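You operate a simulated robot arm through the tools that you are given. There is no shell and no other tool. Be economical: measure what you need, move in short steps, check, and stop when the job is done.

You are at the controls of a simulated robot arm. One attempt, no reset.

TASK
Put the three-hole block on the pane with a grey edge. Then fetch the blue stopper and set it on the black pad. Then turn the depth dial to 7 mm. Then put the black tray on the deck of the green pallet away on the third level from the bottom of the steel shelf. Then take the teal cap and put it on the lower shelf of the parts table. Then take the small blue ring and put it on the mesh shelf of the trolley. Then put the grey block on the thin green card. Do these in the order given. Set down upright: grey block.

The check looks at the end state, three seconds after you hand in, the way a careful person would. Anything else that was tipped, shoved, dropped, spilled or broken makes it a failure. A push-on lid holds only when it is set on centred and level and pressed home; a screw cap is set on level and turned clockwise until tight.

THE ROBOT
A 7-joint arm with a two-finger gripper on a trunk, on a base that drives. Base frame: it is fixed to the floor where the robot stands at the start and does not move with it; the origin is under the middle of the robot, x ahead of it, y to its left, z up. Readings come in cm, degrees, newtons and seconds.
With the tool pointing down near the work surface it reaches from about 12 to 62 cm from the robot's upright axis, wherever it stands. Its first joint turns from -166.0 to 166.0 degrees. Places, roughly: black pad (11x8x2 cm) [60, -60, 90]; black tray (35x20x8 cm) [-100, 10, 50]; blue stopper (3x3x3 cm) [60, -90, 90]; depth dial [40, -90, 90]; grey block (5x4x8 cm) [-400, 670, 80]; lower shelf of the parts table [-450, 650, 40]; mesh shelf of the trolley [-480, 400, 50]; pane with a grey edge (24x20x2 cm) [60, 300, 90]; small blue ring (6x6x2 cm) [-490, 660, 80]; teal cap (6x6x3 cm) [-500, 630, 80]; thin green card [-425, 675, 75]; third level of the steel shelf [-270, 850, 100]; three-hole block (8x5x4 cm) [50, -10, 90]. Payload 2.45 kg.
Tool frame: the origin (TCP) lies between the finger pads and is the grasp point; the fingertips stand 2.7 cm ahead of it; z points along the fingers, y is the line along which they close. Largest opening 8 cm; the body of the gripper starts 5.4 cm behind the TCP.
Orientation is told as [roll, pitch, yaw] about the base's x, y, z axes, in that order, counted from this pose: with the fingers straight down and closing along the base's y, the tool's x points along the base's -x, its y along +y and its z along -z.

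THE INTERFACE
- The arm moves only by the tool apply_moves. Its argument "steps" is a list of rows, each an object (a shift or turn left out is 0, a gripper value left out holds the last) with "delta_pos": the shift along the base's x, y, z in units of 400 mm (1.0 is 400 mm), a list of three; "rotation": the turn, a rotation vector about the base's x, y, z in units of 60 degrees (1.0 is 60 degrees), a list of three; "grip": the opening in per cent of the stroke, from 0 (shut) to 100 (fully open). In form: [{"delta_pos": [x, y, z], "rotation": [ax, ay, az], "grip": grip}, ...]. A call has 1 to 20 rows; each row is the pose to reach, as a shift and turn from the pose commanded when the call began. A call with a number of a shift or a turn outside -1 to 1 is refused whole. A row lasts 0.2 s, in which the tool goes at most 5 cm and 8.6 degrees; a call with a longer step from one row to the next is refused whole, and so is a gripper value outside its range. Where a pose cannot be reached the arm comes as near as it can. A force on the tool above 40 N (or 10 N above the force at the start of the call, whichever is more), or a blocked arm, ends the call early, and 0.2 s more pass. Each finger travels about 15.3 cm/s and halts on what it meets, pressing with about 34 N; the grip force reading is that of the motor and also rises with nothing between the fingers. The clock runs only during rows and for 0.2 s after the last one: add rows that repeat a pose to give the fingers time. It gives the time, the measured TCP pose, the force on the tool (base axes), the opening and the grip force at its end, in the units of the frame above (readings bear some noise), with the torque about the TCP (base axes, N m) and any sound that the robot's microphone picked up.
- Cameras (640 x 400 px; columns grow to the right, rows downward): "scene" is now at [2.55, 10.8, 159.58]; the picture's right is [-0.66, -0.75, 0.00], its down [-0.68, 0.60, -0.42] and it looks along [0.32, -0.28, -0.91] (base axes); focal length 214 px, centre (320, 200). "wrist" rides on the gripper at [6.3, 1.2, -7.9] in the tool frame; the picture's right is [-0.19, 0.98, 0.00], its down [-0.72, -0.14, -0.68] and it looks along [-0.67, -0.13, 0.73] (tool axes); focal length 226 px, centre (320, 200). There is no depth. A picture from a camera that has moved, and an enlarged one, comes with that camera's place and axes in the base frame and with its lens. The place of the scene camera against the robot may be out by one fixed shift of up to 1.2 cm in any direction.
- get_image(camera): a new picture of that camera. No time passes.
- raise_lower(by): slides the trunk up (or, below 0, down) by that many cm; the arm and the scene camera ride with it, the base frame stays. It gives what a move gives, with no picture.
- base_move(legs): drives the robot by 1 to 6 legs, each [ahead, turn to the left] in cm and degrees, along the robot's own axes; the way and the turn of a leg run together, so that a leg with both is an arc; at most 150 cm and 180 degrees a leg. The arm and the cameras ride along, it lands a little off, and it stops where it bumps. It gives what a move gives.
- turn_head(pan, tilt): turns the head with the scene camera to pan (to the left, within 120 degrees either way) and tilt (down, from -29 to 69), counted from straight ahead of the robot. It gives what a move gives.
- close_up(camera, box): a new picture of the part [left, top, right, bottom] of that camera's present view, enlarged. No time passes.
- job_done(): hands the job in; it is judged then, once.

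Work in short steps. Places have to be worked out from the pictures, the camera data and where the tool is seen: move nearer, look again, correct. Check each grasp and each placing, and mend what went wrong. You have 196 turns and 174 pictures in all, those below and enlarged ones among them. Open the gripper and draw the arm clear of the work before you hand the job in, unless the task says otherwise; then end with one line.

The tools are called after ">>>" by a JSON object that holds its "op" and its "data". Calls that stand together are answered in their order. apply_moves: Moves the arm, as the interface text tells. Its arguments: {"type":"object","properties":{"steps":{"type":"array","items":{"type":"object","properties":{"delta_pos":{"type":"array","items":{"type":"number"}},"rotation":{"type":"array","items":{"type":"number"}},"grip":{"type":"number"}}}}},"required":["steps"]} The other tools are called the same way: raise_lower (by) slides the trunk up or down; base_move (legs) drives the base; turn_head (pan, tilt) turns the head that bears the scene camera; get_image (camera) takes a picture; close_up (camera, box) takes an enlarged picture of a part of a camera's view; job_done () hands the job in.

At the start:

```text
time: 0.0
position: [11.21, -41.82, 124.1]
tcp_rot: [-0.1, 0.0, 0.0]
wrist_force: [0.1, 0.5, 0.0]
moment: [-0.04, -0.01, 0.01]
finger_gap: 8.0
finger_force: 0.0
trunk travel left (down, up): [-25.0, 29.0]
robot x, y, heading: [0.12, -0.13, 0.1]
head pan, tilt: [-45.5, 68.8]
```

scene: 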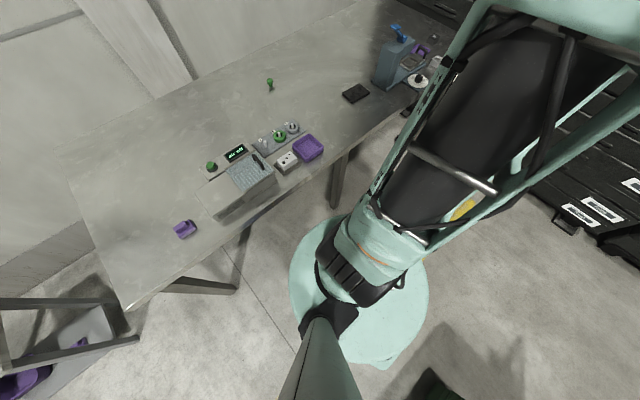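
wrist: 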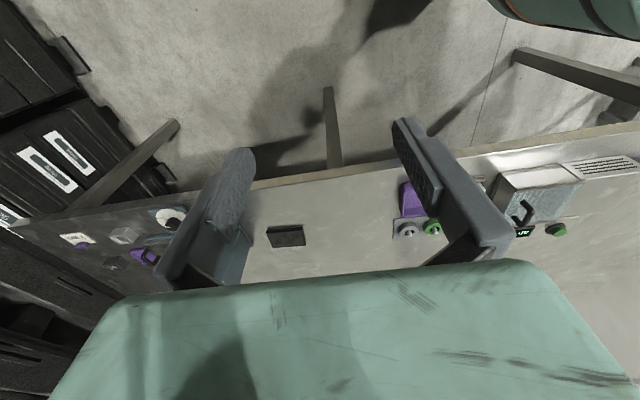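

I start by looking closer at the table to find the three-hole block (a white block with dots near pixel (287,160)).

>>> {"op": "close_up", "data": {"camera": "scene", "box": [160, 60, 460, 250]}}

>>> {"op": "turn_head", "data": {"pan": 0, "tilt": 40}}

>>> {"op": "get_image", "data": {"camera": "scene"}}

```text
2.11 times, centred on (310, 155) of scene
camera zoom: at [2.55, 10.8, 159.58], right [-0.66, -0.75, 0.0], down [-0.68, 0.6, -0.42], along [0.32, -0.28, -0.91], focal length 452 px, centre (341, 295)
```

zoom: 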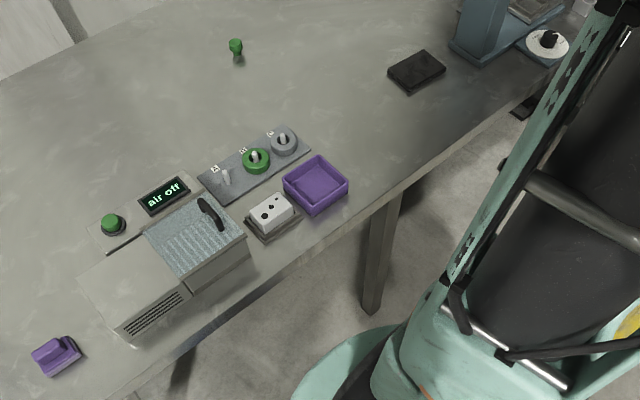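

```text
time: 1.1
position: [11.29, -41.83, 124.06]
tcp_rot: [-0.1, 0.0, 0.0]
wrist_force: [0.3, 0.7, 0.2]
moment: [-0.02, 0.0, 0.02]
finger_gap: 7.98
finger_force: 0.1
trunk travel left (down, up): [-25.0, 29.0]
robot x, y, heading: [0.22, 0.41, -0.1]
head pan, tilt: [0.0, 40.0]
```

```text
170 pictures are left
camera scene: at [6.49, 14.77, 162.81], right [0.0, -1.0, 0.0], down [-0.64, 0.0, -0.77], along [0.77, 0.0, -0.64], focal length 214 px, centre (320, 200)
```

scene: 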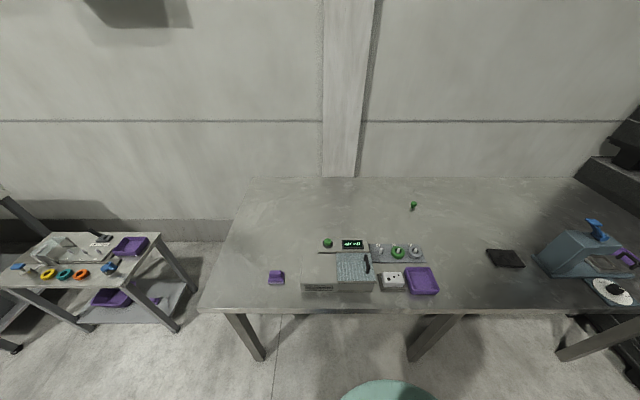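

The three-hole block is near (48,-11). I move the arm to look at it from behind and above.

>>> {"op": "apply_moves", "data": {"steps": [{"delta_pos": [0.06, 0.085, -0.033]}, {"delta_pos": [0.12, 0.171, -0.067]}, {"delta_pos": [0.18, 0.257, -0.1]}, {"delta_pos": [0.24, 0.342, -0.133]}, {"delta_pos": [0.3, 0.428, -0.167]}, {"delta_pos": [0.36, 0.513, -0.2]}, {"delta_pos": [0.42, 0.6, -0.233]}, {"delta_pos": [0.48, 0.685, -0.267]}, {"delta_pos": [0.5425, 0.77, -0.3]}, {"delta_pos": [0.5425, 0.77, -0.3]}]}}

>>> {"op": "get_image", "data": {"camera": "wrist"}}

>>> {"op": "close_up", "data": {"camera": "scene", "box": [300, 220, 460, 320]}}

```text
time: 3.3
position: [33.02, -11.56, 111.96]
tcp_rot: [0.0, -0.1, 0.0]
wrist_force: [-0.9, -0.5, 0.6]
moment: [-0.01, 0.01, -0.04]
finger_gap: 8.0
finger_force: 0.1
trunk travel left (down, up): [-25.0, 29.0]
robot x, y, heading: [-0.01, -0.2, 0.0]
head pan, tilt: [0.0, 40.0]
```

```text
169 pictures are left
camera wrist: at [26.65, -10.25, 119.87], right [0.19, 0.98, 0.0], down [0.72, -0.14, 0.68], along [0.67, -0.13, -0.73], focal length 226 px, centre (320, 200)
```

wrist: 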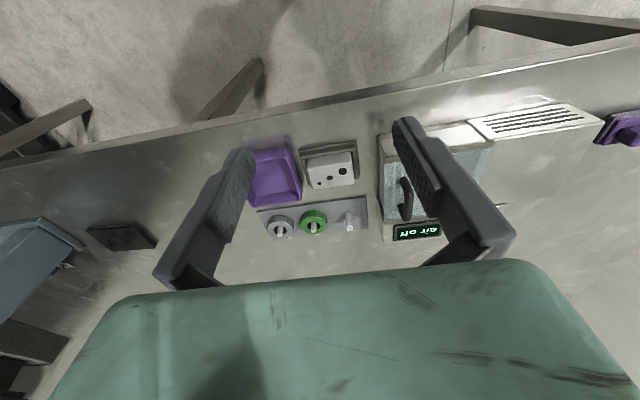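

```text
4.00 times, centred on (380, 270) of scene
camera zoom: at [6.49, 14.8, 162.82], right [0.0, -1.0, 0.0], down [-0.64, 0.0, -0.77], along [0.77, 0.0, -0.64], focal length 858 px, centre (80, -80)
```

zoom: 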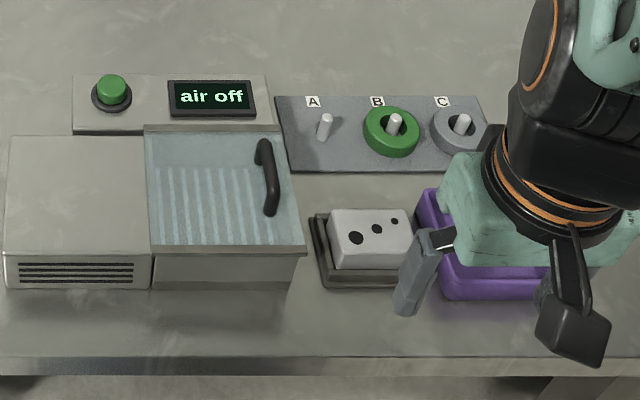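

Taking an enlarged wrist view to measure the block's top face and the tray it sits in.

>>> {"op": "close_up", "data": {"camera": "wrist", "box": [250, 120, 410, 220]}}

```text
4.00 times, centred on (330, 170) of wrist
camera zoom: at [26.65, -10.25, 119.87], right [0.19, 0.98, 0.0], down [0.72, -0.14, 0.68], along [0.67, -0.13, -0.73], focal length 904 px, centre (280, 320)
```

zoom: 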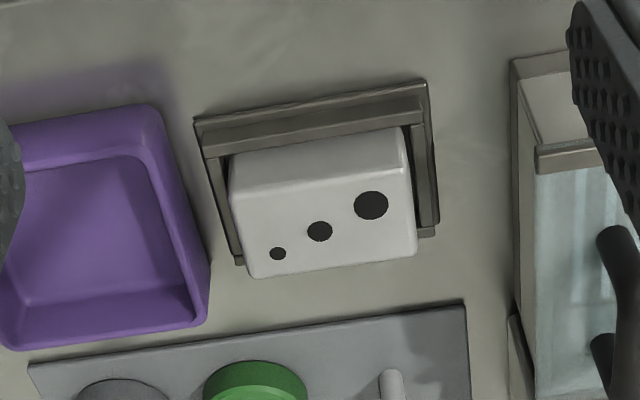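

The two views agree: block top at about z=86, centre (51.8,-13.1), long axis near y. I move above it while turning the gripper about -92.6° so it closes across the 5 cm width.

>>> {"op": "apply_moves", "data": {"steps": [{"delta_pos": [0.07, -0.006, -0.025], "rotation": [0, 0, -0.128]}, {"delta_pos": [0.14, -0.012, -0.05], "rotation": [0, 0, -0.256]}, {"delta_pos": [0.21, -0.018, -0.075], "rotation": [0, 0, -0.384]}, {"delta_pos": [0.28, -0.024, -0.1], "rotation": [0, 0, -0.512]}, {"delta_pos": [0.35, -0.03, -0.125], "rotation": [0, 0, -0.64]}, {"delta_pos": [0.42, -0.035, -0.15], "rotation": [0, 0, -0.772]}, {"delta_pos": [0.47, -0.038, -0.2], "rotation": [0, 0, -0.9]}, {"delta_pos": [0.47, -0.038, -0.25], "rotation": [0, 0, -1.0]}, {"delta_pos": [0.47, -0.038, -0.25], "rotation": [0, 0, -1.0]}]}}

>>> {"op": "apply_moves", "data": {"steps": [{"rotation": [0, 0, -0.14]}, {"rotation": [0, 0, -0.28]}, {"rotation": [0, 0, -0.42]}, {"rotation": [0, 0, -0.543]}, {"rotation": [0, 0, -0.543]}]}}

>>> {"op": "get_image", "data": {"camera": "wrist"}}

>>> {"op": "get_image", "data": {"camera": "scene"}}

```text
time: 5.3
position: [51.76, -12.77, 102.04]
tcp_rot: [0.0, 0.0, -60.1]
wrist_force: [-0.4, -0.6, 0.7]
moment: [-0.01, 0.0, -0.01]
finger_gap: 8.0
finger_force: 0.0
trunk travel left (down, up): [-25.0, 29.0]
robot x, y, heading: [0.24, -0.11, 0.1]
head pan, tilt: [0.0, 40.0]
```

```text
time: 6.5
position: [51.74, -12.65, 101.99]
tcp_rot: [0.0, 0.0, -92.8]
wrist_force: [-0.1, 0.8, -0.4]
moment: [-0.02, 0.03, -0.01]
finger_gap: 7.99
finger_force: 0.1
trunk travel left (down, up): [-25.0, 29.0]
robot x, y, heading: [0.17, 0.26, 0.0]
head pan, tilt: [0.0, 40.0]
```

```text
166 pictures are left
camera wrist: at [53.22, -6.28, 109.92], right [0.97, -0.24, 0.0], down [-0.17, -0.71, 0.68], along [-0.16, -0.66, -0.73], focal length 226 px, centre (320, 200)
```

wrist: 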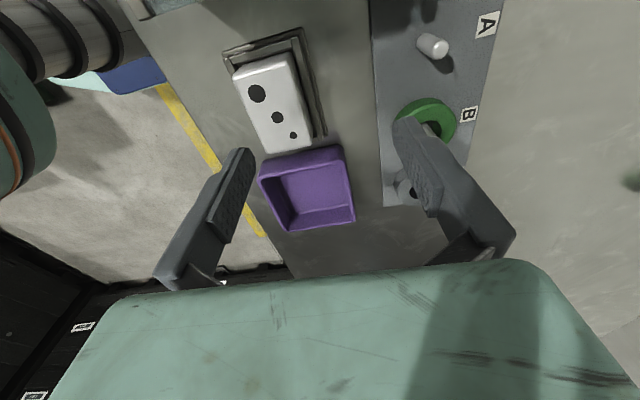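

```text
165 pictures are left
camera scene: at [6.51, 14.78, 162.82], right [0.0, -1.0, 0.0], down [-0.64, 0.0, -0.77], along [0.77, 0.0, -0.64], focal length 214 px, centre (320, 200)
```

scene: 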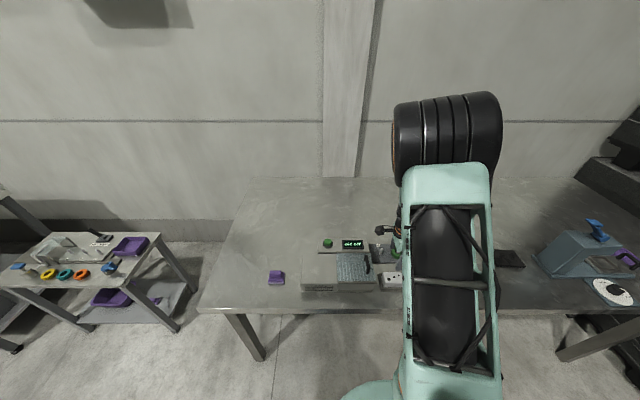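

Re-triangulating with this second wrist view puts the block top at z≈91.4, centre ≈(47.9,-12.3). I shift over it and look again.

>>> {"op": "apply_moves", "data": {"steps": [{"delta_pos": [-0.05, 0.005, 0]}, {"delta_pos": [-0.0965, 0.01, 0]}, {"delta_pos": [-0.0965, 0.01, 0]}]}}

>>> {"op": "get_image", "data": {"camera": "wrist"}}

```text
time: 7.3
position: [47.79, -12.16, 102.0]
tcp_rot: [0.0, 0.0, -92.6]
wrist_force: [0.9, 0.1, 0.1]
moment: [0.0, -0.02, 0.01]
finger_gap: 8.02
finger_force: 0.0
trunk travel left (down, up): [-25.0, 29.0]
robot x, y, heading: [0.31, -0.12, 0.0]
head pan, tilt: [0.0, 40.0]
```

```text
164 pictures are left
camera wrist: at [49.34, -5.95, 109.93], right [0.97, -0.24, 0.0], down [-0.17, -0.71, 0.68], along [-0.16, -0.66, -0.73], focal length 226 px, centre (320, 200)
```

wrist: 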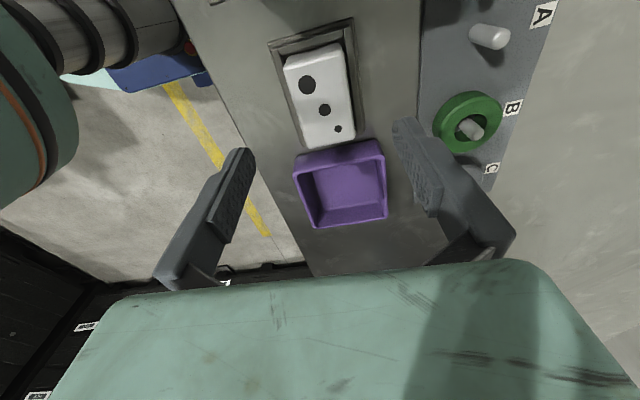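

Aligned within millimetres. Lowering to z≈91.2 with fingers open.

>>> {"op": "apply_moves", "data": {"steps": [{"delta_pos": [0.002, 0, -0.1]}, {"delta_pos": [0.002, 0, -0.19]}, {"delta_pos": [0.002, 0, -0.23]}, {"delta_pos": [0.002, 0, -0.25]}, {"delta_pos": [0.002, 0, -0.26]}, {"delta_pos": [0.002, 0, -0.27]}]}}

>>> {"op": "get_image", "data": {"camera": "wrist"}}

>>> {"op": "close_up", "data": {"camera": "scene", "box": [320, 220, 480, 320]}}

```text
time: 8.7
position: [47.81, -12.26, 91.67]
tcp_rot: [-0.1, 0.2, -92.6]
wrist_force: [-6.7, 1.3, 24.3]
moment: [-0.11, 1.19, 0.0]
finger_gap: 7.61
finger_force: 0.1
trunk travel left (down, up): [-25.0, 29.0]
robot x, y, heading: [-0.49, -0.07, -0.1]
head pan, tilt: [0.0, 40.0]
stopped in row 6: the force on the tool passed its limit at 50 N (the readings are from after the stop); the commanded pose is now the measured one
```

```text
163 pictures are left
camera wrist: at [49.27, -6.01, 99.64], right [0.97, -0.24, 0.0], down [-0.17, -0.71, 0.68], along [-0.16, -0.66, -0.73], focal length 226 px, centre (320, 200)
```

wrist: 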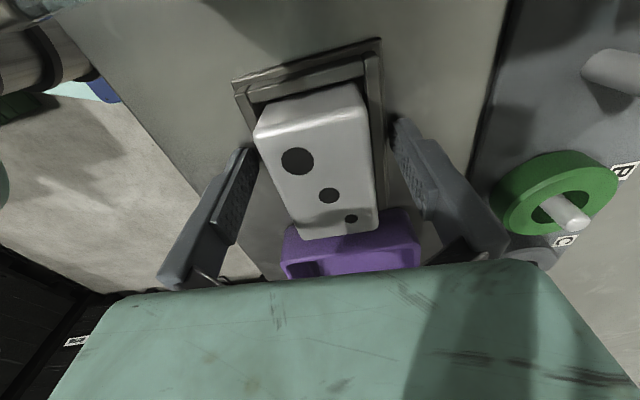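

```text
4.00 times, centred on (400, 270) of scene
camera zoom: at [6.27, 14.84, 162.84], right [0.0, -1.0, 0.0], down [-0.64, 0.0, -0.77], along [0.77, 0.0, -0.64], focal length 858 px, centre (0, -80)
```

zoom: 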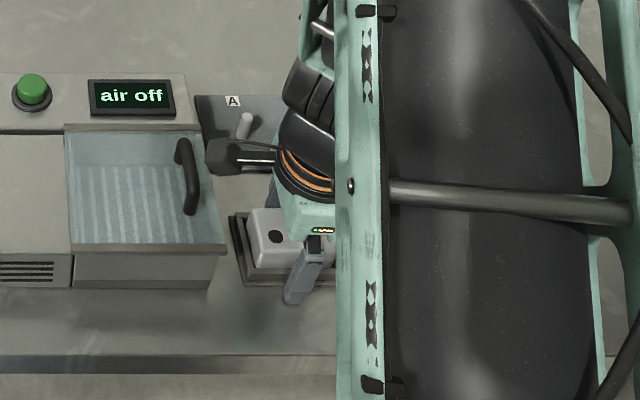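

The near finger met the fixture's rim at z≈89. I raise 4 mm and close on the block's upper part.

>>> {"op": "apply_moves", "data": {"steps": [{"delta_pos": [0, 0, 0.01], "grip": 100}, {"delta_pos": [0, 0, 0.01], "grip": 60}, {"delta_pos": [0, 0, 0.01], "grip": 0}, {"delta_pos": [0, 0, 0.01], "grip": 0}, {"delta_pos": [0, 0, 0.01], "grip": 0}]}}

>>> {"op": "get_image", "data": {"camera": "wrist"}}

```text
time: 9.9
position: [47.94, -12.31, 91.77]
tcp_rot: [-0.2, 0.1, -92.7]
wrist_force: [-0.6, -1.4, -29.4]
moment: [-0.5, -1.05, 0.55]
finger_gap: 7.03
finger_force: 45.7
trunk travel left (down, up): [-25.0, 29.0]
robot x, y, heading: [-0.06, -0.08, -0.0]
head pan, tilt: [0.0, 40.0]
```

```text
161 pictures are left
camera wrist: at [49.52, -6.07, 99.73], right [0.97, -0.24, 0.0], down [-0.17, -0.71, 0.68], along [-0.16, -0.66, -0.73], focal length 226 px, centre (320, 200)
```

wrist: 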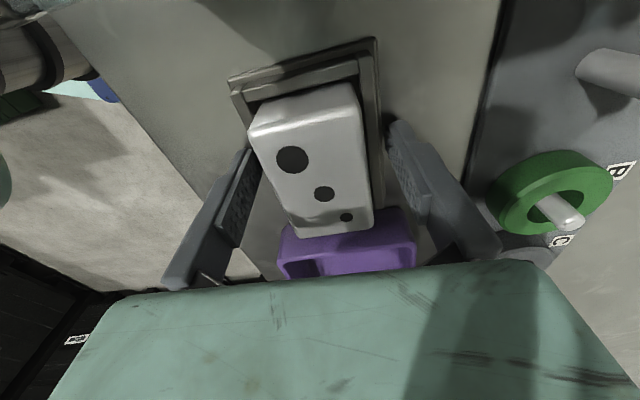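

The gap of 7.0 cm and downward pull show I gripped the fixture's wall, not the block. I release, rise, and look closely.

>>> {"op": "apply_moves", "data": {"steps": [{"grip": 100}, {"grip": 100}, {"grip": 100}, {"delta_pos": [0, 0, 0.06]}, {"delta_pos": [0, 0, 0.06]}]}}

>>> {"op": "close_up", "data": {"camera": "wrist", "box": [200, 20, 440, 260]}}

```text
time: 11.1
position: [47.82, -12.32, 94.4]
tcp_rot: [-0.1, 0.1, -92.5]
wrist_force: [0.4, 0.6, -0.1]
moment: [-0.01, -0.02, 0.01]
finger_gap: 8.03
finger_force: 0.1
trunk travel left (down, up): [-25.0, 29.0]
robot x, y, heading: [0.1, 0.34, -0.0]
head pan, tilt: [0.0, 40.0]
```

```text
1.67 times, centred on (320, 140) of wrist
camera zoom: at [49.33, -6.08, 102.29], right [0.97, -0.24, 0.0], down [-0.17, -0.71, 0.68], along [-0.16, -0.66, -0.73], focal length 377 px, centre (320, 300)
```

zoom: 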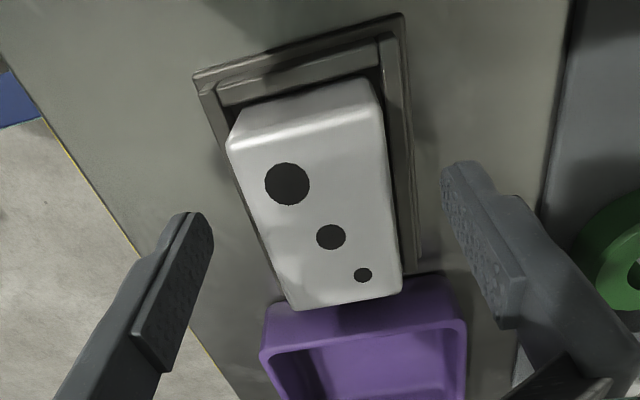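

Block top is at z≈91.2, centre (48.0,-12.7), 4.5 cm wide; the fixture wall is low beside it. I descend with a 5.8 cm opening to find the wall top.

>>> {"op": "apply_moves", "data": {"steps": [{"delta_pos": [0.004, -0.01, 0], "grip": 72}, {"delta_pos": [0.004, -0.01, -0.03]}, {"delta_pos": [0.004, -0.01, -0.04]}, {"delta_pos": [0.004, -0.01, -0.05]}, {"delta_pos": [0.004, -0.01, -0.06]}, {"delta_pos": [0.004, -0.01, -0.07]}, {"delta_pos": [0.004, -0.01, -0.08]}]}}

>>> {"op": "get_image", "data": {"camera": "wrist"}}

```text
time: 12.2
position: [47.78, -12.7, 92.57]
tcp_rot: [0.0, 0.1, -92.7]
wrist_force: [-9.4, 3.5, 31.6]
moment: [0.07, 1.06, -0.06]
finger_gap: 5.28
finger_force: 0.2
trunk travel left (down, up): [-25.0, 29.0]
robot x, y, heading: [0.1, 0.19, 0.2]
head pan, tilt: [0.0, 40.0]
stopped in row 5: the force on the tool passed its limit at 54 N (the readings are from after the stop); the commanded pose is now the measured one
```

```text
159 pictures are left
camera wrist: at [49.27, -6.39, 100.54], right [0.97, -0.24, 0.0], down [-0.17, -0.71, 0.68], along [-0.16, -0.66, -0.73], focal length 226 px, centre (320, 200)
```

wrist: 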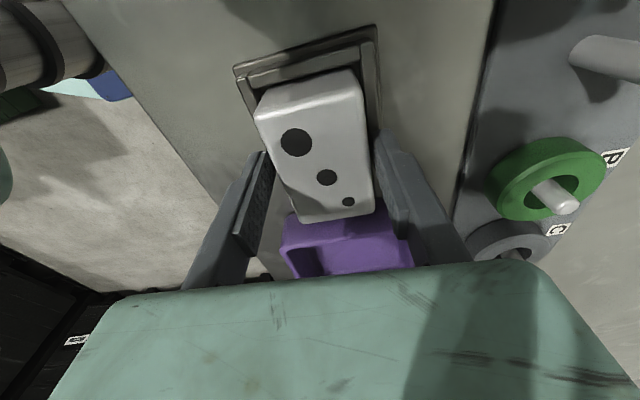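

Wall top is at about tip z=89.9. I raise 3 mm and close on the block.

>>> {"op": "apply_moves", "data": {"steps": [{"delta_pos": [0.004, 0, 0.008]}, {"delta_pos": [0.004, 0, 0.008], "grip": 0}, {"delta_pos": [0.004, 0, 0.008], "grip": 0}, {"delta_pos": [0.004, 0, 0.008], "grip": 0}, {"delta_pos": [0.004, 0, 0.008], "grip": 0}]}}

>>> {"op": "get_image", "data": {"camera": "wrist"}}

```text
time: 13.4
position: [48.06, -12.7, 92.79]
tcp_rot: [-0.1, 0.1, -92.6]
wrist_force: [-0.2, -0.1, 0.0]
moment: [0.02, 0.01, -0.02]
finger_gap: 4.45
finger_force: 34.0
trunk travel left (down, up): [-25.0, 29.0]
robot x, y, heading: [-0.35, -0.26, 0.2]
head pan, tilt: [0.0, 40.0]
```

```text
158 pictures are left
camera wrist: at [49.65, -6.41, 100.61], right [0.97, -0.24, 0.0], down [-0.17, -0.71, 0.68], along [-0.16, -0.66, -0.73], focal length 226 px, centre (320, 200)
```

wrist: 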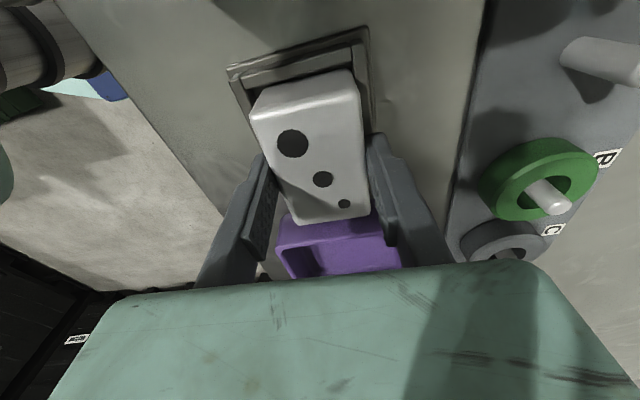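

Gap 4.45 cm, matching the block width. Lifting straight up.

>>> {"op": "apply_moves", "data": {"steps": [{"delta_pos": [0, 0, 0.03]}, {"delta_pos": [0, 0, 0.06]}, {"delta_pos": [0, 0, 0.12]}, {"delta_pos": [0, 0, 0.2]}, {"delta_pos": [0, 0, 0.3]}, {"delta_pos": [0, 0, 0.3]}]}}

>>> {"op": "get_image", "data": {"camera": "wrist"}}

>>> {"op": "turn_head", "data": {"pan": 75, "tilt": 15}}

>>> {"op": "get_image", "data": {"camera": "scene"}}

```text
time: 14.8
position: [48.21, -12.45, 104.78]
tcp_rot: [-0.1, 0.0, -92.7]
wrist_force: [0.4, 0.0, -0.2]
moment: [0.0, 0.01, -0.01]
finger_gap: 0.01
finger_force: 30.0
trunk travel left (down, up): [-25.0, 29.0]
robot x, y, heading: [0.02, -0.04, 0.1]
head pan, tilt: [0.0, 40.0]
```

```text
157 pictures are left
camera wrist: at [49.74, -6.23, 112.71], right [0.97, -0.24, 0.0], down [-0.17, -0.71, 0.68], along [-0.16, -0.66, -0.73], focal length 226 px, centre (320, 200)
```

wrist: 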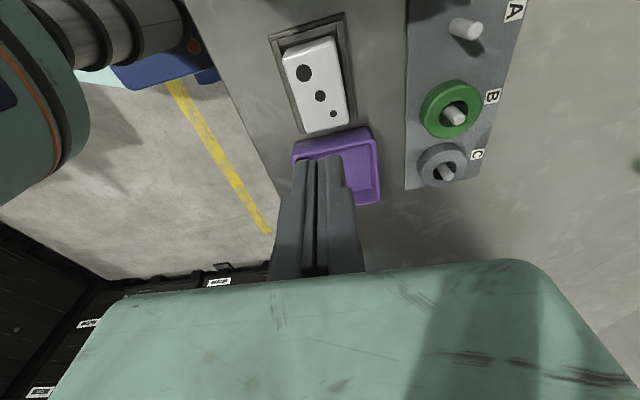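

```text
time: 16.3
position: [48.29, -12.45, 104.79]
tcp_rot: [-0.1, 0.1, -92.5]
wrist_force: [-0.4, 0.5, 0.0]
moment: [0.0, 0.0, 0.0]
finger_gap: 0.01
finger_force: 29.7
trunk travel left (down, up): [-25.0, 29.0]
robot x, y, heading: [-0.16, -0.37, 0.2]
head pan, tilt: [75.0, 15.0]
```

```text
156 pictures are left
camera scene: at [0.43, 23.81, 166.77], right [0.97, -0.26, 0.0], down [-0.07, -0.25, -0.97], along [0.25, 0.93, -0.26], focal length 214 px, centre (320, 200)
```

scene: 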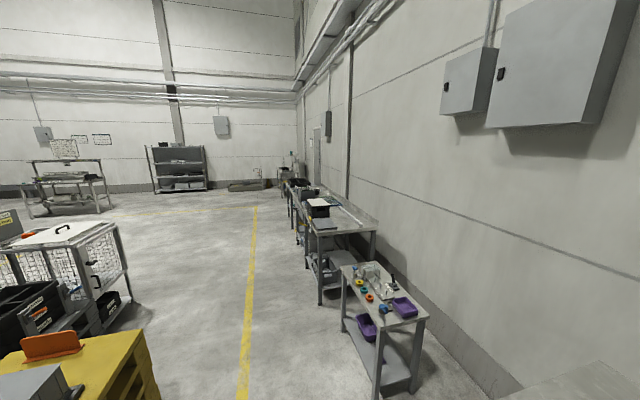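

The fingers slipped off (gap 0); the block stayed in its fixture. I need a closer view of the fixture to find a deeper grip.

>>> {"op": "close_up", "data": {"camera": "wrist", "box": [255, 0, 375, 150]}}

```text
2.67 times, centred on (315, 75) of wrist
camera zoom: at [49.75, -6.23, 112.68], right [0.97, -0.24, 0.0], down [-0.17, -0.71, 0.68], along [-0.16, -0.66, -0.73], focal length 603 px, centre (333, 533)
```

zoom: 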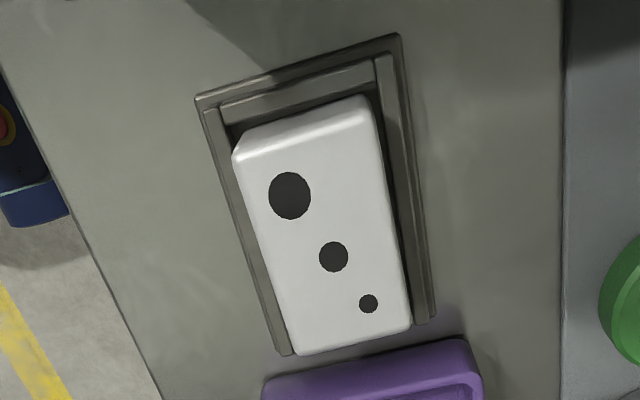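

Block's wall leaves ~1.4 cm of block exposed; I straighten yaw by 3°, grip as low as the wall allows, then lift very gently and check.

>>> {"op": "apply_moves", "data": {"steps": [{"delta_pos": [-0.003, -0.009, 0], "rotation": [0, 0, 0.05], "grip": 75}, {"delta_pos": [-0.003, -0.009, -0.1], "rotation": [0, 0, 0.05]}, {"delta_pos": [-0.003, -0.009, -0.2], "rotation": [0, 0, 0.05]}, {"delta_pos": [-0.003, -0.009, -0.28], "rotation": [0, 0, 0.05]}, {"delta_pos": [-0.003, -0.009, -0.302], "rotation": [0, 0, 0.05]}, {"delta_pos": [-0.003, -0.009, -0.302], "rotation": [0, 0, 0.05]}, {"delta_pos": [-0.003, -0.009, -0.302], "rotation": [0, 0, 0.05], "grip": 0}, {"delta_pos": [-0.003, -0.009, -0.302], "rotation": [0, 0, 0.05], "grip": 0}, {"delta_pos": [-0.003, -0.009, -0.302], "rotation": [0, 0, 0.05], "grip": 0}]}}

>>> {"op": "apply_moves", "data": {"steps": [{"delta_pos": [0, 0, 0.005]}, {"delta_pos": [0, 0, 0.01]}, {"delta_pos": [0, 0, 0.015]}]}}

>>> {"op": "get_image", "data": {"camera": "wrist"}}

```text
time: 18.3
position: [48.18, -13.12, 92.79]
tcp_rot: [0.0, 0.1, -89.6]
wrist_force: [-3.2, 0.1, 3.3]
moment: [0.01, -0.01, -0.05]
finger_gap: 4.43
finger_force: 34.2
trunk travel left (down, up): [-25.0, 29.0]
robot x, y, heading: [0.15, -0.05, -0.0]
head pan, tilt: [75.0, 15.0]
```

```text
time: 19.1
position: [48.15, -13.14, 93.38]
tcp_rot: [-0.1, 0.1, -89.6]
wrist_force: [-0.4, -0.3, -3.2]
moment: [0.0, -0.02, 0.01]
finger_gap: 4.44
finger_force: 33.6
trunk travel left (down, up): [-25.0, 29.0]
robot x, y, heading: [0.04, 0.08, 0.1]
head pan, tilt: [75.0, 15.0]
```

```text
154 pictures are left
camera wrist: at [49.31, -6.77, 101.27], right [0.98, -0.19, 0.0], down [-0.14, -0.72, 0.68], along [-0.13, -0.67, -0.73], focal length 226 px, centre (320, 200)
```

wrist: 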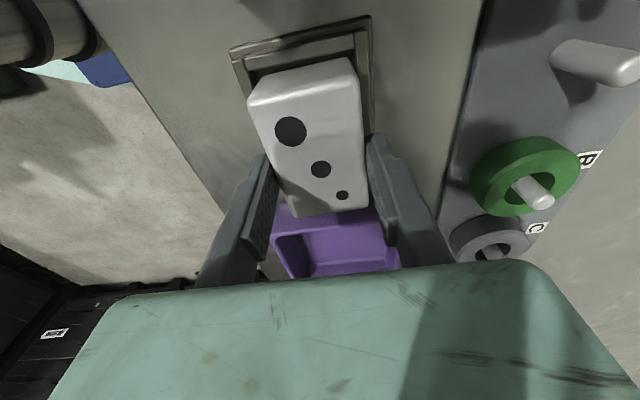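

Now it reads −3.2 N weight and gap held at 4.44, so the block is lifting. I continue slowly upward.

>>> {"op": "apply_moves", "data": {"steps": [{"delta_pos": [0, 0, 0.01]}, {"delta_pos": [0, 0, 0.025]}, {"delta_pos": [0, 0, 0.04]}, {"delta_pos": [0, 0, 0.06]}, {"delta_pos": [0, 0, 0.08]}, {"delta_pos": [0, 0, 0.11]}, {"delta_pos": [0, 0, 0.14]}, {"delta_pos": [0, 0, 0.17]}, {"delta_pos": [0, 0, 0.2]}, {"delta_pos": [0, 0, 0.2]}]}}

>>> {"op": "get_image", "data": {"camera": "wrist"}}

```text
time: 21.3
position: [48.08, -13.01, 101.11]
tcp_rot: [-0.2, 0.1, -89.6]
wrist_force: [-0.4, 0.5, -3.4]
moment: [0.01, -0.01, 0.0]
finger_gap: 4.45
finger_force: 34.4
trunk travel left (down, up): [-25.0, 29.0]
robot x, y, heading: [0.12, 0.07, 0.1]
head pan, tilt: [75.0, 15.0]
```

```text
153 pictures are left
camera wrist: at [49.25, -6.7, 109.04], right [0.98, -0.19, 0.0], down [-0.14, -0.72, 0.68], along [-0.13, -0.67, -0.73], focal length 226 px, centre (320, 200)
```

wrist: 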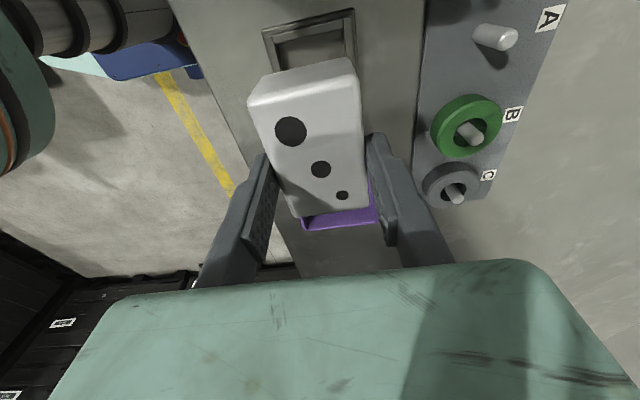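

The block is held. I draw it in and up before driving left along the aisle to the bench with the pane.

>>> {"op": "apply_moves", "data": {"steps": [{"delta_pos": [0, 0, 0.08]}, {"delta_pos": [-0.02, 0, 0.16]}, {"delta_pos": [-0.1, 0, 0.22]}, {"delta_pos": [-0.2, 0.03, 0.25]}, {"delta_pos": [-0.3, 0.06, 0.28]}, {"delta_pos": [-0.4, 0.09, 0.3]}, {"delta_pos": [-0.5, 0.12, 0.3]}, {"delta_pos": [-0.5, 0.12, 0.3]}]}}

>>> {"op": "base_move", "data": {"legs": [[0, 90], [140, 0]]}}

>>> {"op": "turn_head", "data": {"pan": -25, "tilt": 25}}

>>> {"op": "get_image", "data": {"camera": "scene"}}

```text
time: 23.1
position: [28.27, -9.02, 112.21]
tcp_rot: [-4.0, -0.4, -90.2]
wrist_force: [0.4, -0.4, -3.1]
moment: [0.0, -0.02, -0.01]
finger_gap: 4.44
finger_force: 34.2
out of reach, approached as far as the arm can: row 7, 8
trunk travel left (down, up): [-25.0, 29.0]
robot x, y, heading: [0.27, 0.18, -0.0]
head pan, tilt: [75.0, 15.0]
```

```text
time: 33.9
position: [9.62, 167.79, 112.25]
tcp_rot: [-3.9, -0.4, -0.2]
wrist_force: [0.2, -0.4, -3.4]
moment: [-0.01, -0.04, -0.03]
finger_gap: 4.44
finger_force: 34.0
trunk travel left (down, up): [-25.0, 29.0]
robot x, y, heading: [0.61, 139.28, 90.0]
head pan, tilt: [75.0, 15.0]
```

```text
time: 35.7
position: [9.59, 167.69, 112.27]
tcp_rot: [-3.7, -0.3, -0.2]
wrist_force: [-0.1, -0.3, -2.7]
moment: [-0.02, -0.01, -0.03]
finger_gap: 4.42
finger_force: 33.7
trunk travel left (down, up): [-25.0, 29.0]
robot x, y, heading: [0.59, 138.89, 90.0]
head pan, tilt: [-25.0, 25.0]
```

```text
152 pictures are left
camera scene: at [-18.13, 146.08, 165.51], right [0.86, 0.52, 0.0], down [0.2, -0.33, -0.92], along [-0.48, 0.79, -0.39], focal length 214 px, centre (320, 200)
```

scene: 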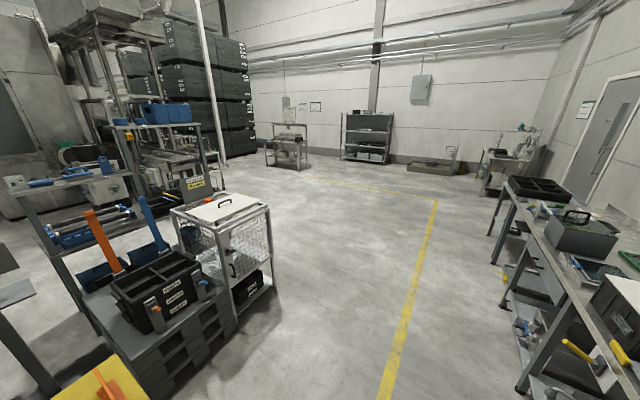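

The camera data suggest the head was still turning when pictured; I take another picture.

>>> {"op": "get_image", "data": {"camera": "scene"}}

```text
151 pictures are left
camera scene: at [-18.13, 146.08, 165.51], right [0.86, 0.52, 0.0], down [0.2, -0.33, -0.92], along [-0.48, 0.79, -0.39], focal length 214 px, centre (320, 200)
```

scene: 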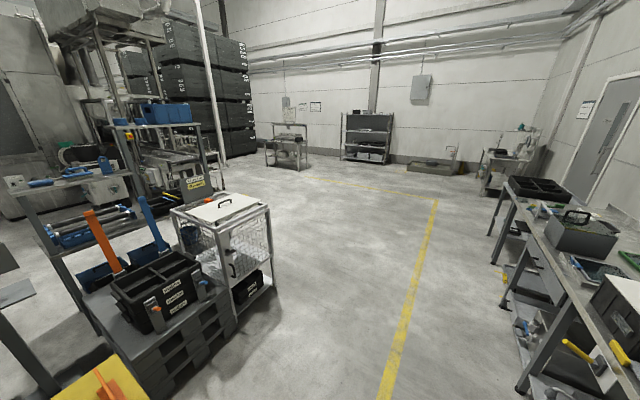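

Aisle ahead is clear; bench front is near x≈50. I drive on to y≈290 and turn to face the bench.

>>> {"op": "base_move", "data": {"legs": [[150, 0], [0, -90]]}}

>>> {"op": "turn_head", "data": {"pan": 0, "tilt": 45}}

>>> {"op": "get_image", "data": {"camera": "scene"}}

>>> {"op": "get_image", "data": {"camera": "wrist"}}

```text
time: 47.0
position: [27.54, 277.33, 112.3]
tcp_rot: [-3.9, -0.4, -90.5]
wrist_force: [0.1, -0.1, -2.5]
moment: [-0.01, -0.03, -0.01]
finger_gap: 4.43
finger_force: 34.2
trunk travel left (down, up): [-25.0, 29.0]
robot x, y, heading: [-0.83, 286.75, -0.5]
head pan, tilt: [-25.0, 25.0]
```

```text
time: 47.9
position: [27.52, 277.36, 112.36]
tcp_rot: [-3.9, -0.4, -90.5]
wrist_force: [1.1, 0.4, -3.1]
moment: [-0.01, -0.03, 0.01]
finger_gap: 4.45
finger_force: 34.1
trunk travel left (down, up): [-25.0, 29.0]
robot x, y, heading: [-1.15, 286.71, -0.3]
head pan, tilt: [0.0, 45.0]
```

```text
150 pictures are left
camera scene: at [4.14, 305.9, 162.51], right [0.56, -0.83, 0.0], down [-0.56, -0.38, -0.74], along [0.61, 0.42, -0.67], focal length 214 px, centre (320, 200)
```

scene: 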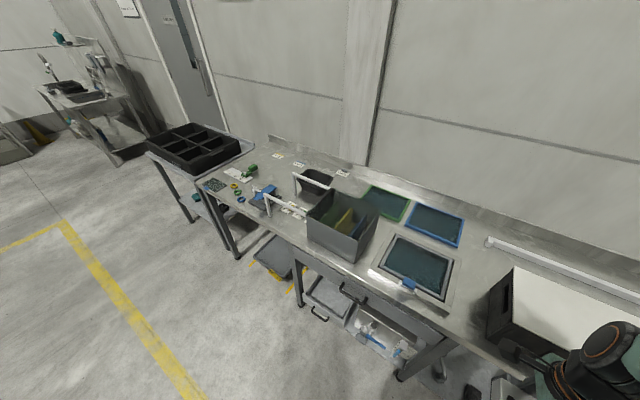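

```text
149 pictures are left
camera wrist: at [29.26, 283.76, 119.99], right [0.98, -0.2, -0.06], down [-0.1, -0.71, 0.69], along [-0.19, -0.67, -0.72], focal length 226 px, centre (320, 200)
```

wrist: 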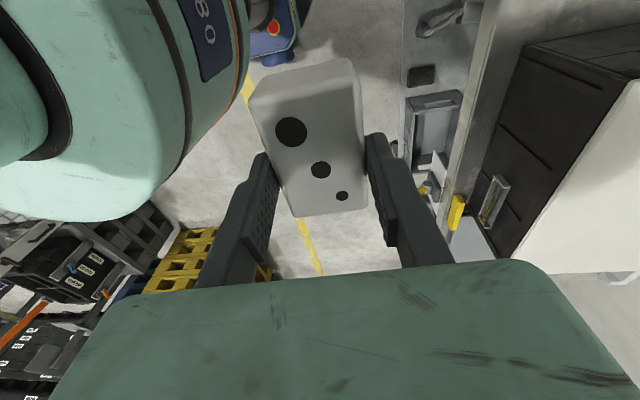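

The grey-edged pane is near (60.5,300). I zoom in on it, since there is something blue and white at its corner.

>>> {"op": "close_up", "data": {"camera": "scene", "box": [340, 190, 500, 310]}}

```text
3.33 times, centred on (420, 250) of scene
camera zoom: at [4.14, 305.9, 162.51], right [0.56, -0.83, 0.0], down [-0.56, -0.38, -0.74], along [0.61, 0.42, -0.67], focal length 715 px, centre (-13, 33)
```

zoom: 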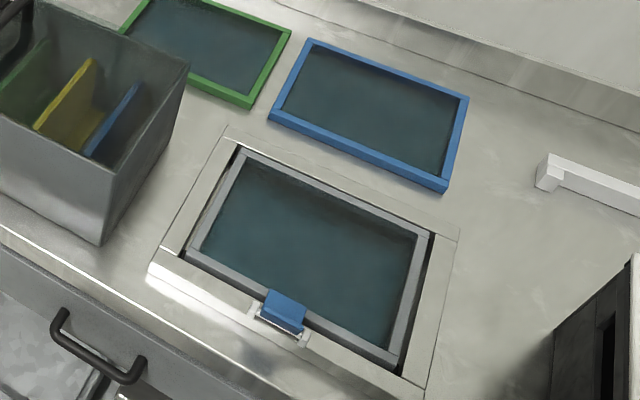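

Pane sits in a frame at the bench front with a blue clip I must not touch. I move the base 8 cm closer, level the tool, and bring the block over the pane, keeping high and moving sideways first.

>>> {"op": "base_move", "data": {"legs": [[8, 0]]}}

>>> {"op": "apply_moves", "data": {"steps": [{"delta_pos": [0, 0.1, 0.02], "rotation": [0, -0.065, 0]}, {"delta_pos": [0, 0.2, 0.02], "rotation": [0, -0.065, 0]}, {"delta_pos": [0, 0.3, 0.02], "rotation": [0, -0.065, 0]}, {"delta_pos": [0, 0.4, 0.02], "rotation": [0, -0.065, 0]}, {"delta_pos": [0, 0.5, 0.02], "rotation": [0, -0.065, 0]}, {"delta_pos": [0.05, 0.56, 0.02], "rotation": [0, -0.065, 0]}, {"delta_pos": [0.15, 0.56, 0], "rotation": [0, -0.065, 0]}, {"delta_pos": [0.25, 0.56, 0], "rotation": [0, -0.065, 0]}, {"delta_pos": [0.35, 0.56, 0], "rotation": [0, -0.065, 0]}, {"delta_pos": [0.45, 0.56, 0], "rotation": [0, -0.065, 0]}, {"delta_pos": [0.55, 0.56, 0], "rotation": [0, -0.065, 0]}, {"delta_pos": [0.55, 0.56, 0], "rotation": [0, -0.065, 0]}]}}

>>> {"op": "get_image", "data": {"camera": "wrist"}}

>>> {"op": "get_image", "data": {"camera": "scene"}}

```text
time: 48.9
position: [35.61, 277.19, 112.29]
tcp_rot: [-4.0, -0.4, -90.6]
wrist_force: [1.0, 0.2, -3.3]
moment: [-0.03, -0.01, 0.03]
finger_gap: 4.45
finger_force: 34.0
trunk travel left (down, up): [-25.0, 29.0]
robot x, y, heading: [7.58, 286.12, -0.3]
head pan, tilt: [0.0, 45.0]
```

```text
time: 49.8
position: [35.64, 288.57, 109.74]
tcp_rot: [-8.9, -4.1, -92.3]
wrist_force: [0.4, -0.4, -3.8]
moment: [0.01, 0.04, -0.01]
finger_gap: 4.44
finger_force: 33.4
out of reach, approached as far as the arm can: row 1, 2, 3, 4
trunk travel left (down, up): [-25.0, 29.0]
robot x, y, heading: [7.44, 286.49, -0.2]
head pan, tilt: [0.0, 45.0]
stopped in row 4: the arm was blocked; the commanded pose is now the measured one
```

```text
147 pictures are left
camera wrist: at [38.37, 295.27, 116.86], right [0.96, -0.24, -0.14], down [-0.06, -0.66, 0.74], along [-0.27, -0.71, -0.65], focal length 226 px, centre (320, 200)
```

wrist: 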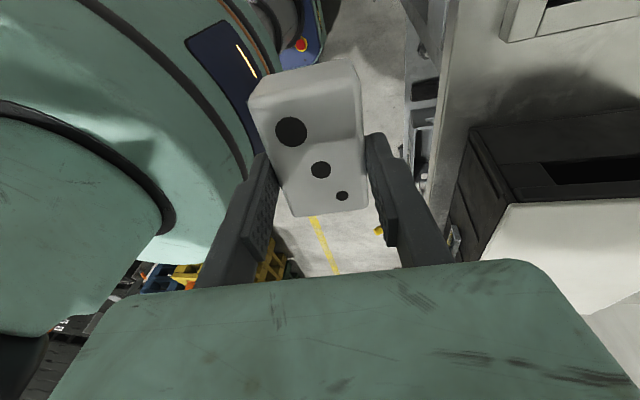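

```text
146 pictures are left
camera scene: at [11.37, 306.77, 162.2], right [0.69, -0.72, 0.0], down [-0.5, -0.48, -0.72], along [0.52, 0.5, -0.7], focal length 214 px, centre (320, 200)
```

scene: 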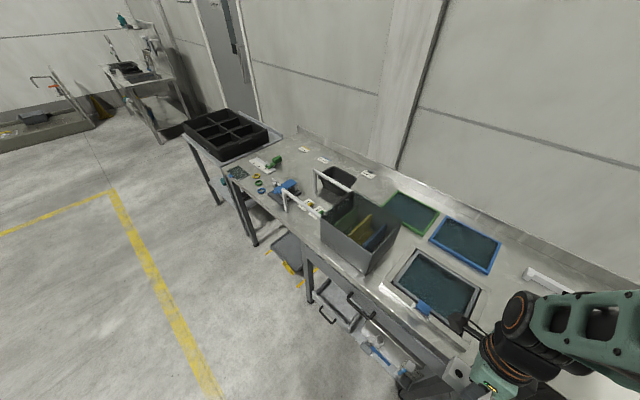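

The arm got crowded near its own body, tilting the tool. I move outward and up first, re-levelling the tool, then over to the pane.

>>> {"op": "apply_moves", "data": {"steps": [{"delta_pos": [0.06, 0, 0.06], "rotation": [0.02, -0.05, 0.01]}, {"delta_pos": [0.14, 0.03, 0.12], "rotation": [0.04, -0.1, 0.02]}, {"delta_pos": [0.2, 0.1, 0.14], "rotation": [0.062, -0.151, 0.04]}, {"delta_pos": [0.27, 0.18, 0.14], "rotation": [0.062, -0.151, 0.04]}, {"delta_pos": [0.34, 0.25, 0.14], "rotation": [0.062, -0.151, 0.04]}, {"delta_pos": [0.43, 0.275, 0.1], "rotation": [0.062, -0.151, 0.04]}, {"delta_pos": [0.53, 0.275, 0.06], "rotation": [0.062, -0.151, 0.04]}, {"delta_pos": [0.57, 0.275, 0.0], "rotation": [0.062, -0.151, 0.04]}, {"delta_pos": [0.57, 0.275, 0.0], "rotation": [0.062, -0.151, 0.04]}]}}

>>> {"op": "get_image", "data": {"camera": "wrist"}}

>>> {"op": "get_image", "data": {"camera": "scene"}}

```text
time: 51.8
position: [58.85, 299.96, 110.12]
tcp_rot: [0.9, 0.1, -89.9]
wrist_force: [1.0, 0.9, -2.7]
moment: [-0.02, 0.0, 0.03]
finger_gap: 4.44
finger_force: 33.8
trunk travel left (down, up): [-25.0, 29.0]
robot x, y, heading: [7.17, 286.27, -0.5]
head pan, tilt: [0.0, 45.0]
```

```text
145 pictures are left
camera wrist: at [59.79, 306.23, 118.02], right [0.98, -0.19, 0.02], down [-0.15, -0.72, 0.68], along [-0.12, -0.67, -0.73], focal length 226 px, centre (320, 200)
```

wrist: 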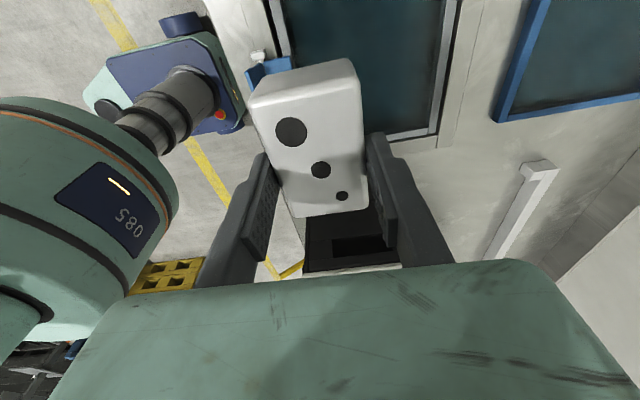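

```text
144 pictures are left
camera scene: at [13.57, 301.16, 162.09], right [-0.01, -1.0, 0.0], down [-0.71, 0.0, -0.71], along [0.71, 0.0, -0.71], focal length 214 px, centre (320, 200)
```

scene: 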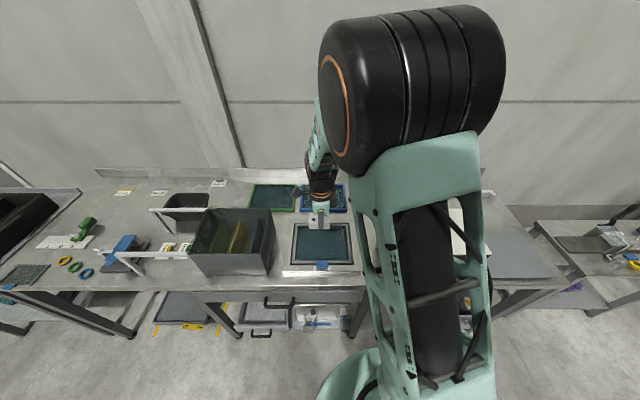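

Pane centre is about (63,300), clip at x≈53. I move to (62.5,300) and lower to z≈99 to look again.

>>> {"op": "apply_moves", "data": {"steps": [{"delta_pos": [0.05, 0, -0.05], "rotation": [0, 0.013, 0]}, {"delta_pos": [0.09, 0, -0.12], "rotation": [0, 0.013, 0]}, {"delta_pos": [0.09, 0, -0.2], "rotation": [0, 0.013, 0]}, {"delta_pos": [0.09, 0, -0.28], "rotation": [0, 0.013, 0]}, {"delta_pos": [0.09, 0, -0.28], "rotation": [0, 0.013, 0]}]}}

>>> {"op": "get_image", "data": {"camera": "wrist"}}

>>> {"op": "close_up", "data": {"camera": "scene", "box": [260, 180, 380, 280]}}

```text
time: 53.0
position: [62.33, 300.07, 99.11]
tcp_rot: [0.1, 0.1, -89.7]
wrist_force: [-0.5, 0.4, -2.5]
moment: [-0.03, -0.02, 0.01]
finger_gap: 4.4
finger_force: 33.8
trunk travel left (down, up): [-25.0, 29.0]
robot x, y, heading: [7.67, 285.98, -0.3]
head pan, tilt: [0.0, 45.0]
```

```text
143 pictures are left
camera wrist: at [63.5, 306.43, 107.09], right [0.98, -0.19, 0.0], down [-0.14, -0.72, 0.68], along [-0.13, -0.67, -0.73], focal length 226 px, centre (320, 200)
```

wrist: 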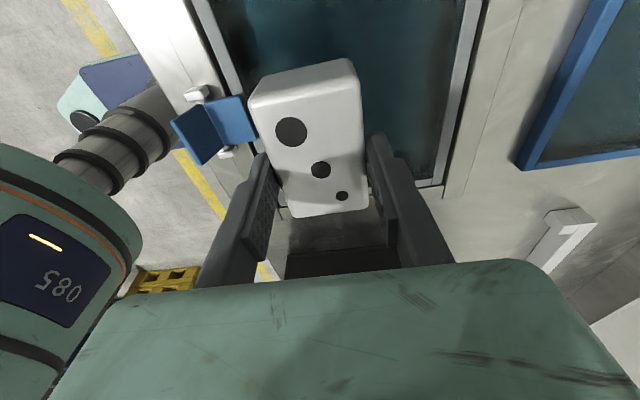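

```text
4.00 times, centred on (320, 230) of scene
camera zoom: at [13.57, 301.15, 162.09], right [-0.01, -1.0, 0.0], down [-0.71, 0.0, -0.71], along [0.71, 0.0, -0.71], focal length 858 px, centre (320, 80)
```

zoom: 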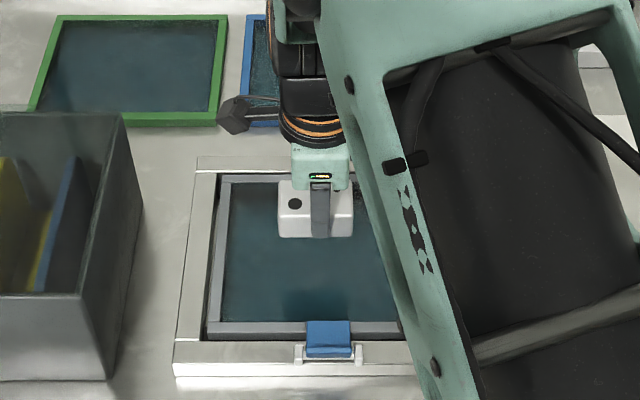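

Two views put the pane surface near z≈87, so contact should come at TCP≈92. I descend in small steps.

>>> {"op": "apply_moves", "data": {"steps": [{"delta_pos": [0, 0, -0.05]}, {"delta_pos": [0, 0, -0.1]}, {"delta_pos": [0, 0, -0.12]}, {"delta_pos": [0, 0, -0.13]}, {"delta_pos": [0, 0, -0.14]}, {"delta_pos": [0, 0, -0.14]}]}}

>>> {"op": "close_up", "data": {"camera": "scene", "box": [260, 180, 380, 280]}}

```text
time: 54.4
position: [62.46, 300.03, 93.2]
tcp_rot: [0.1, 0.1, -89.8]
wrist_force: [0.0, -0.3, -3.2]
moment: [0.0, 0.01, 0.0]
finger_gap: 4.43
finger_force: 34.6
trunk travel left (down, up): [-25.0, 29.0]
robot x, y, heading: [7.77, 286.41, -0.1]
head pan, tilt: [0.0, 45.0]
```

```text
4.00 times, centred on (320, 230) of scene
camera zoom: at [13.58, 301.15, 162.09], right [-0.01, -1.0, 0.0], down [-0.71, 0.0, -0.71], along [0.71, 0.0, -0.71], focal length 858 px, centre (320, 80)
```

zoom: 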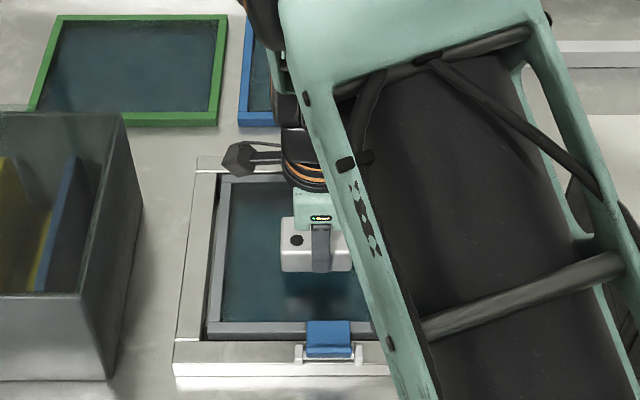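

Still airborne. Lowering on in 2–4 mm steps until force appears.

>>> {"op": "apply_moves", "data": {"steps": [{"delta_pos": [0, 0, -0.01]}, {"delta_pos": [0, 0, -0.018]}, {"delta_pos": [0, 0, -0.025]}]}}

>>> {"op": "apply_moves", "data": {"steps": [{"delta_pos": [0, 0, -0.004]}, {"delta_pos": [0, 0, -0.008]}]}}

```text
time: 55.2
position: [62.29, 300.02, 92.25]
tcp_rot: [0.2, 0.0, -89.7]
wrist_force: [-0.3, 0.0, -2.6]
moment: [0.01, 0.02, -0.01]
finger_gap: 4.43
finger_force: 33.6
trunk travel left (down, up): [-25.0, 29.0]
robot x, y, heading: [7.4, 286.46, -0.3]
head pan, tilt: [0.0, 45.0]
```

```text
time: 55.8
position: [62.25, 299.95, 91.94]
tcp_rot: [0.1, 0.1, -89.8]
wrist_force: [-0.1, -0.3, -2.9]
moment: [0.0, -0.02, -0.03]
finger_gap: 4.47
finger_force: 33.9
trunk travel left (down, up): [-25.0, 29.0]
robot x, y, heading: [7.56, 286.31, -0.1]
head pan, tilt: [0.0, 45.0]
```

>>> {"op": "apply_moves", "data": {"steps": [{"delta_pos": [0, 0, -0.004]}, {"delta_pos": [0, 0, -0.008]}, {"delta_pos": [0, 0, -0.012]}]}}

>>> {"op": "close_up", "data": {"camera": "scene", "box": [280, 210, 360, 280]}}

```text
time: 56.6
position: [62.19, 299.98, 91.49]
tcp_rot: [0.1, 0.1, -89.7]
wrist_force: [1.1, 1.0, -2.7]
moment: [-0.02, -0.02, -0.01]
finger_gap: 4.45
finger_force: 33.9
trunk travel left (down, up): [-25.0, 29.0]
robot x, y, heading: [7.38, 286.15, -0.3]
head pan, tilt: [0.0, 45.0]
```

```text
5.71 times, centred on (320, 245) of scene
camera zoom: at [13.58, 301.15, 162.08], right [-0.01, -1.0, 0.0], down [-0.71, 0.0, -0.71], along [0.71, 0.0, -0.71], focal length 1226 px, centre (320, -57)
```

zoom: 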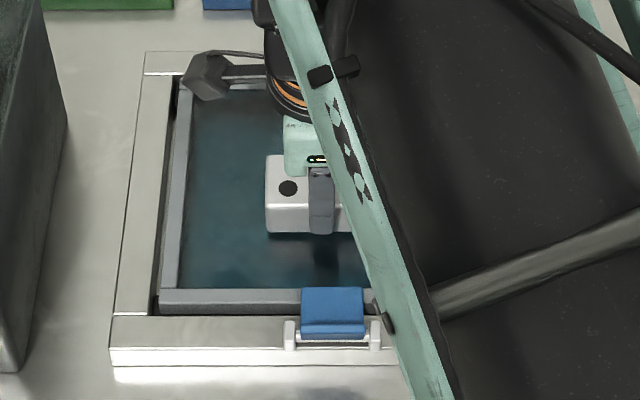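

Shadow shows it is still above the glass. Continuing with 2 mm rows.

>>> {"op": "apply_moves", "data": {"steps": [{"delta_pos": [0, 0, -0.005]}, {"delta_pos": [0, 0, -0.01]}, {"delta_pos": [0, 0, -0.015]}, {"delta_pos": [0, 0, -0.015]}]}}

>>> {"op": "apply_moves", "data": {"steps": [{"delta_pos": [0, 0, -0.005]}, {"delta_pos": [0, 0, -0.01]}, {"delta_pos": [0, 0, -0.01]}]}}

>>> {"op": "close_up", "data": {"camera": "scene", "box": [280, 210, 360, 280]}}

```text
time: 57.6
position: [62.31, 300.0, 91.12]
tcp_rot: [0.4, 0.2, -89.9]
wrist_force: [-3.7, 0.7, 31.8]
moment: [0.25, 0.44, -0.07]
finger_gap: 4.45
finger_force: 34.1
trunk travel left (down, up): [-25.0, 29.0]
robot x, y, heading: [7.44, 286.55, -0.3]
head pan, tilt: [0.0, 45.0]
```

```text
time: 58.4
position: [62.3, 299.85, 90.5]
tcp_rot: [0.4, 0.2, -89.7]
wrist_force: [4.4, 4.9, 37.2]
moment: [0.1, 0.17, 0.02]
finger_gap: 4.46
finger_force: 33.6
trunk travel left (down, up): [-25.0, 29.0]
robot x, y, heading: [7.6, 286.22, -0.3]
head pan, tilt: [0.0, 45.0]
```

```text
5.71 times, centred on (320, 245) of scene
camera zoom: at [13.34, 301.13, 162.11], right [-0.01, -1.0, 0.0], down [-0.71, 0.0, -0.71], along [0.71, 0.0, -0.71], focal length 1226 px, centre (320, -57)
```

zoom: 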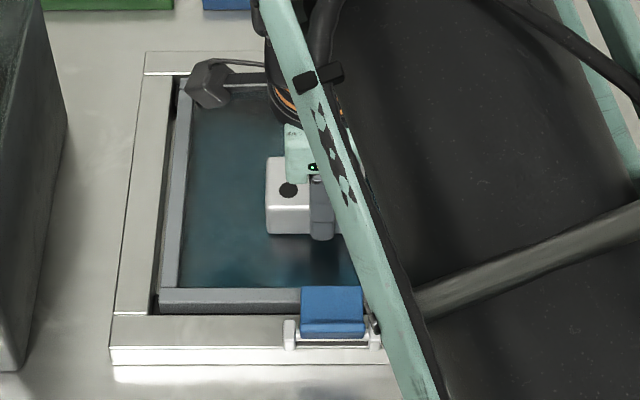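

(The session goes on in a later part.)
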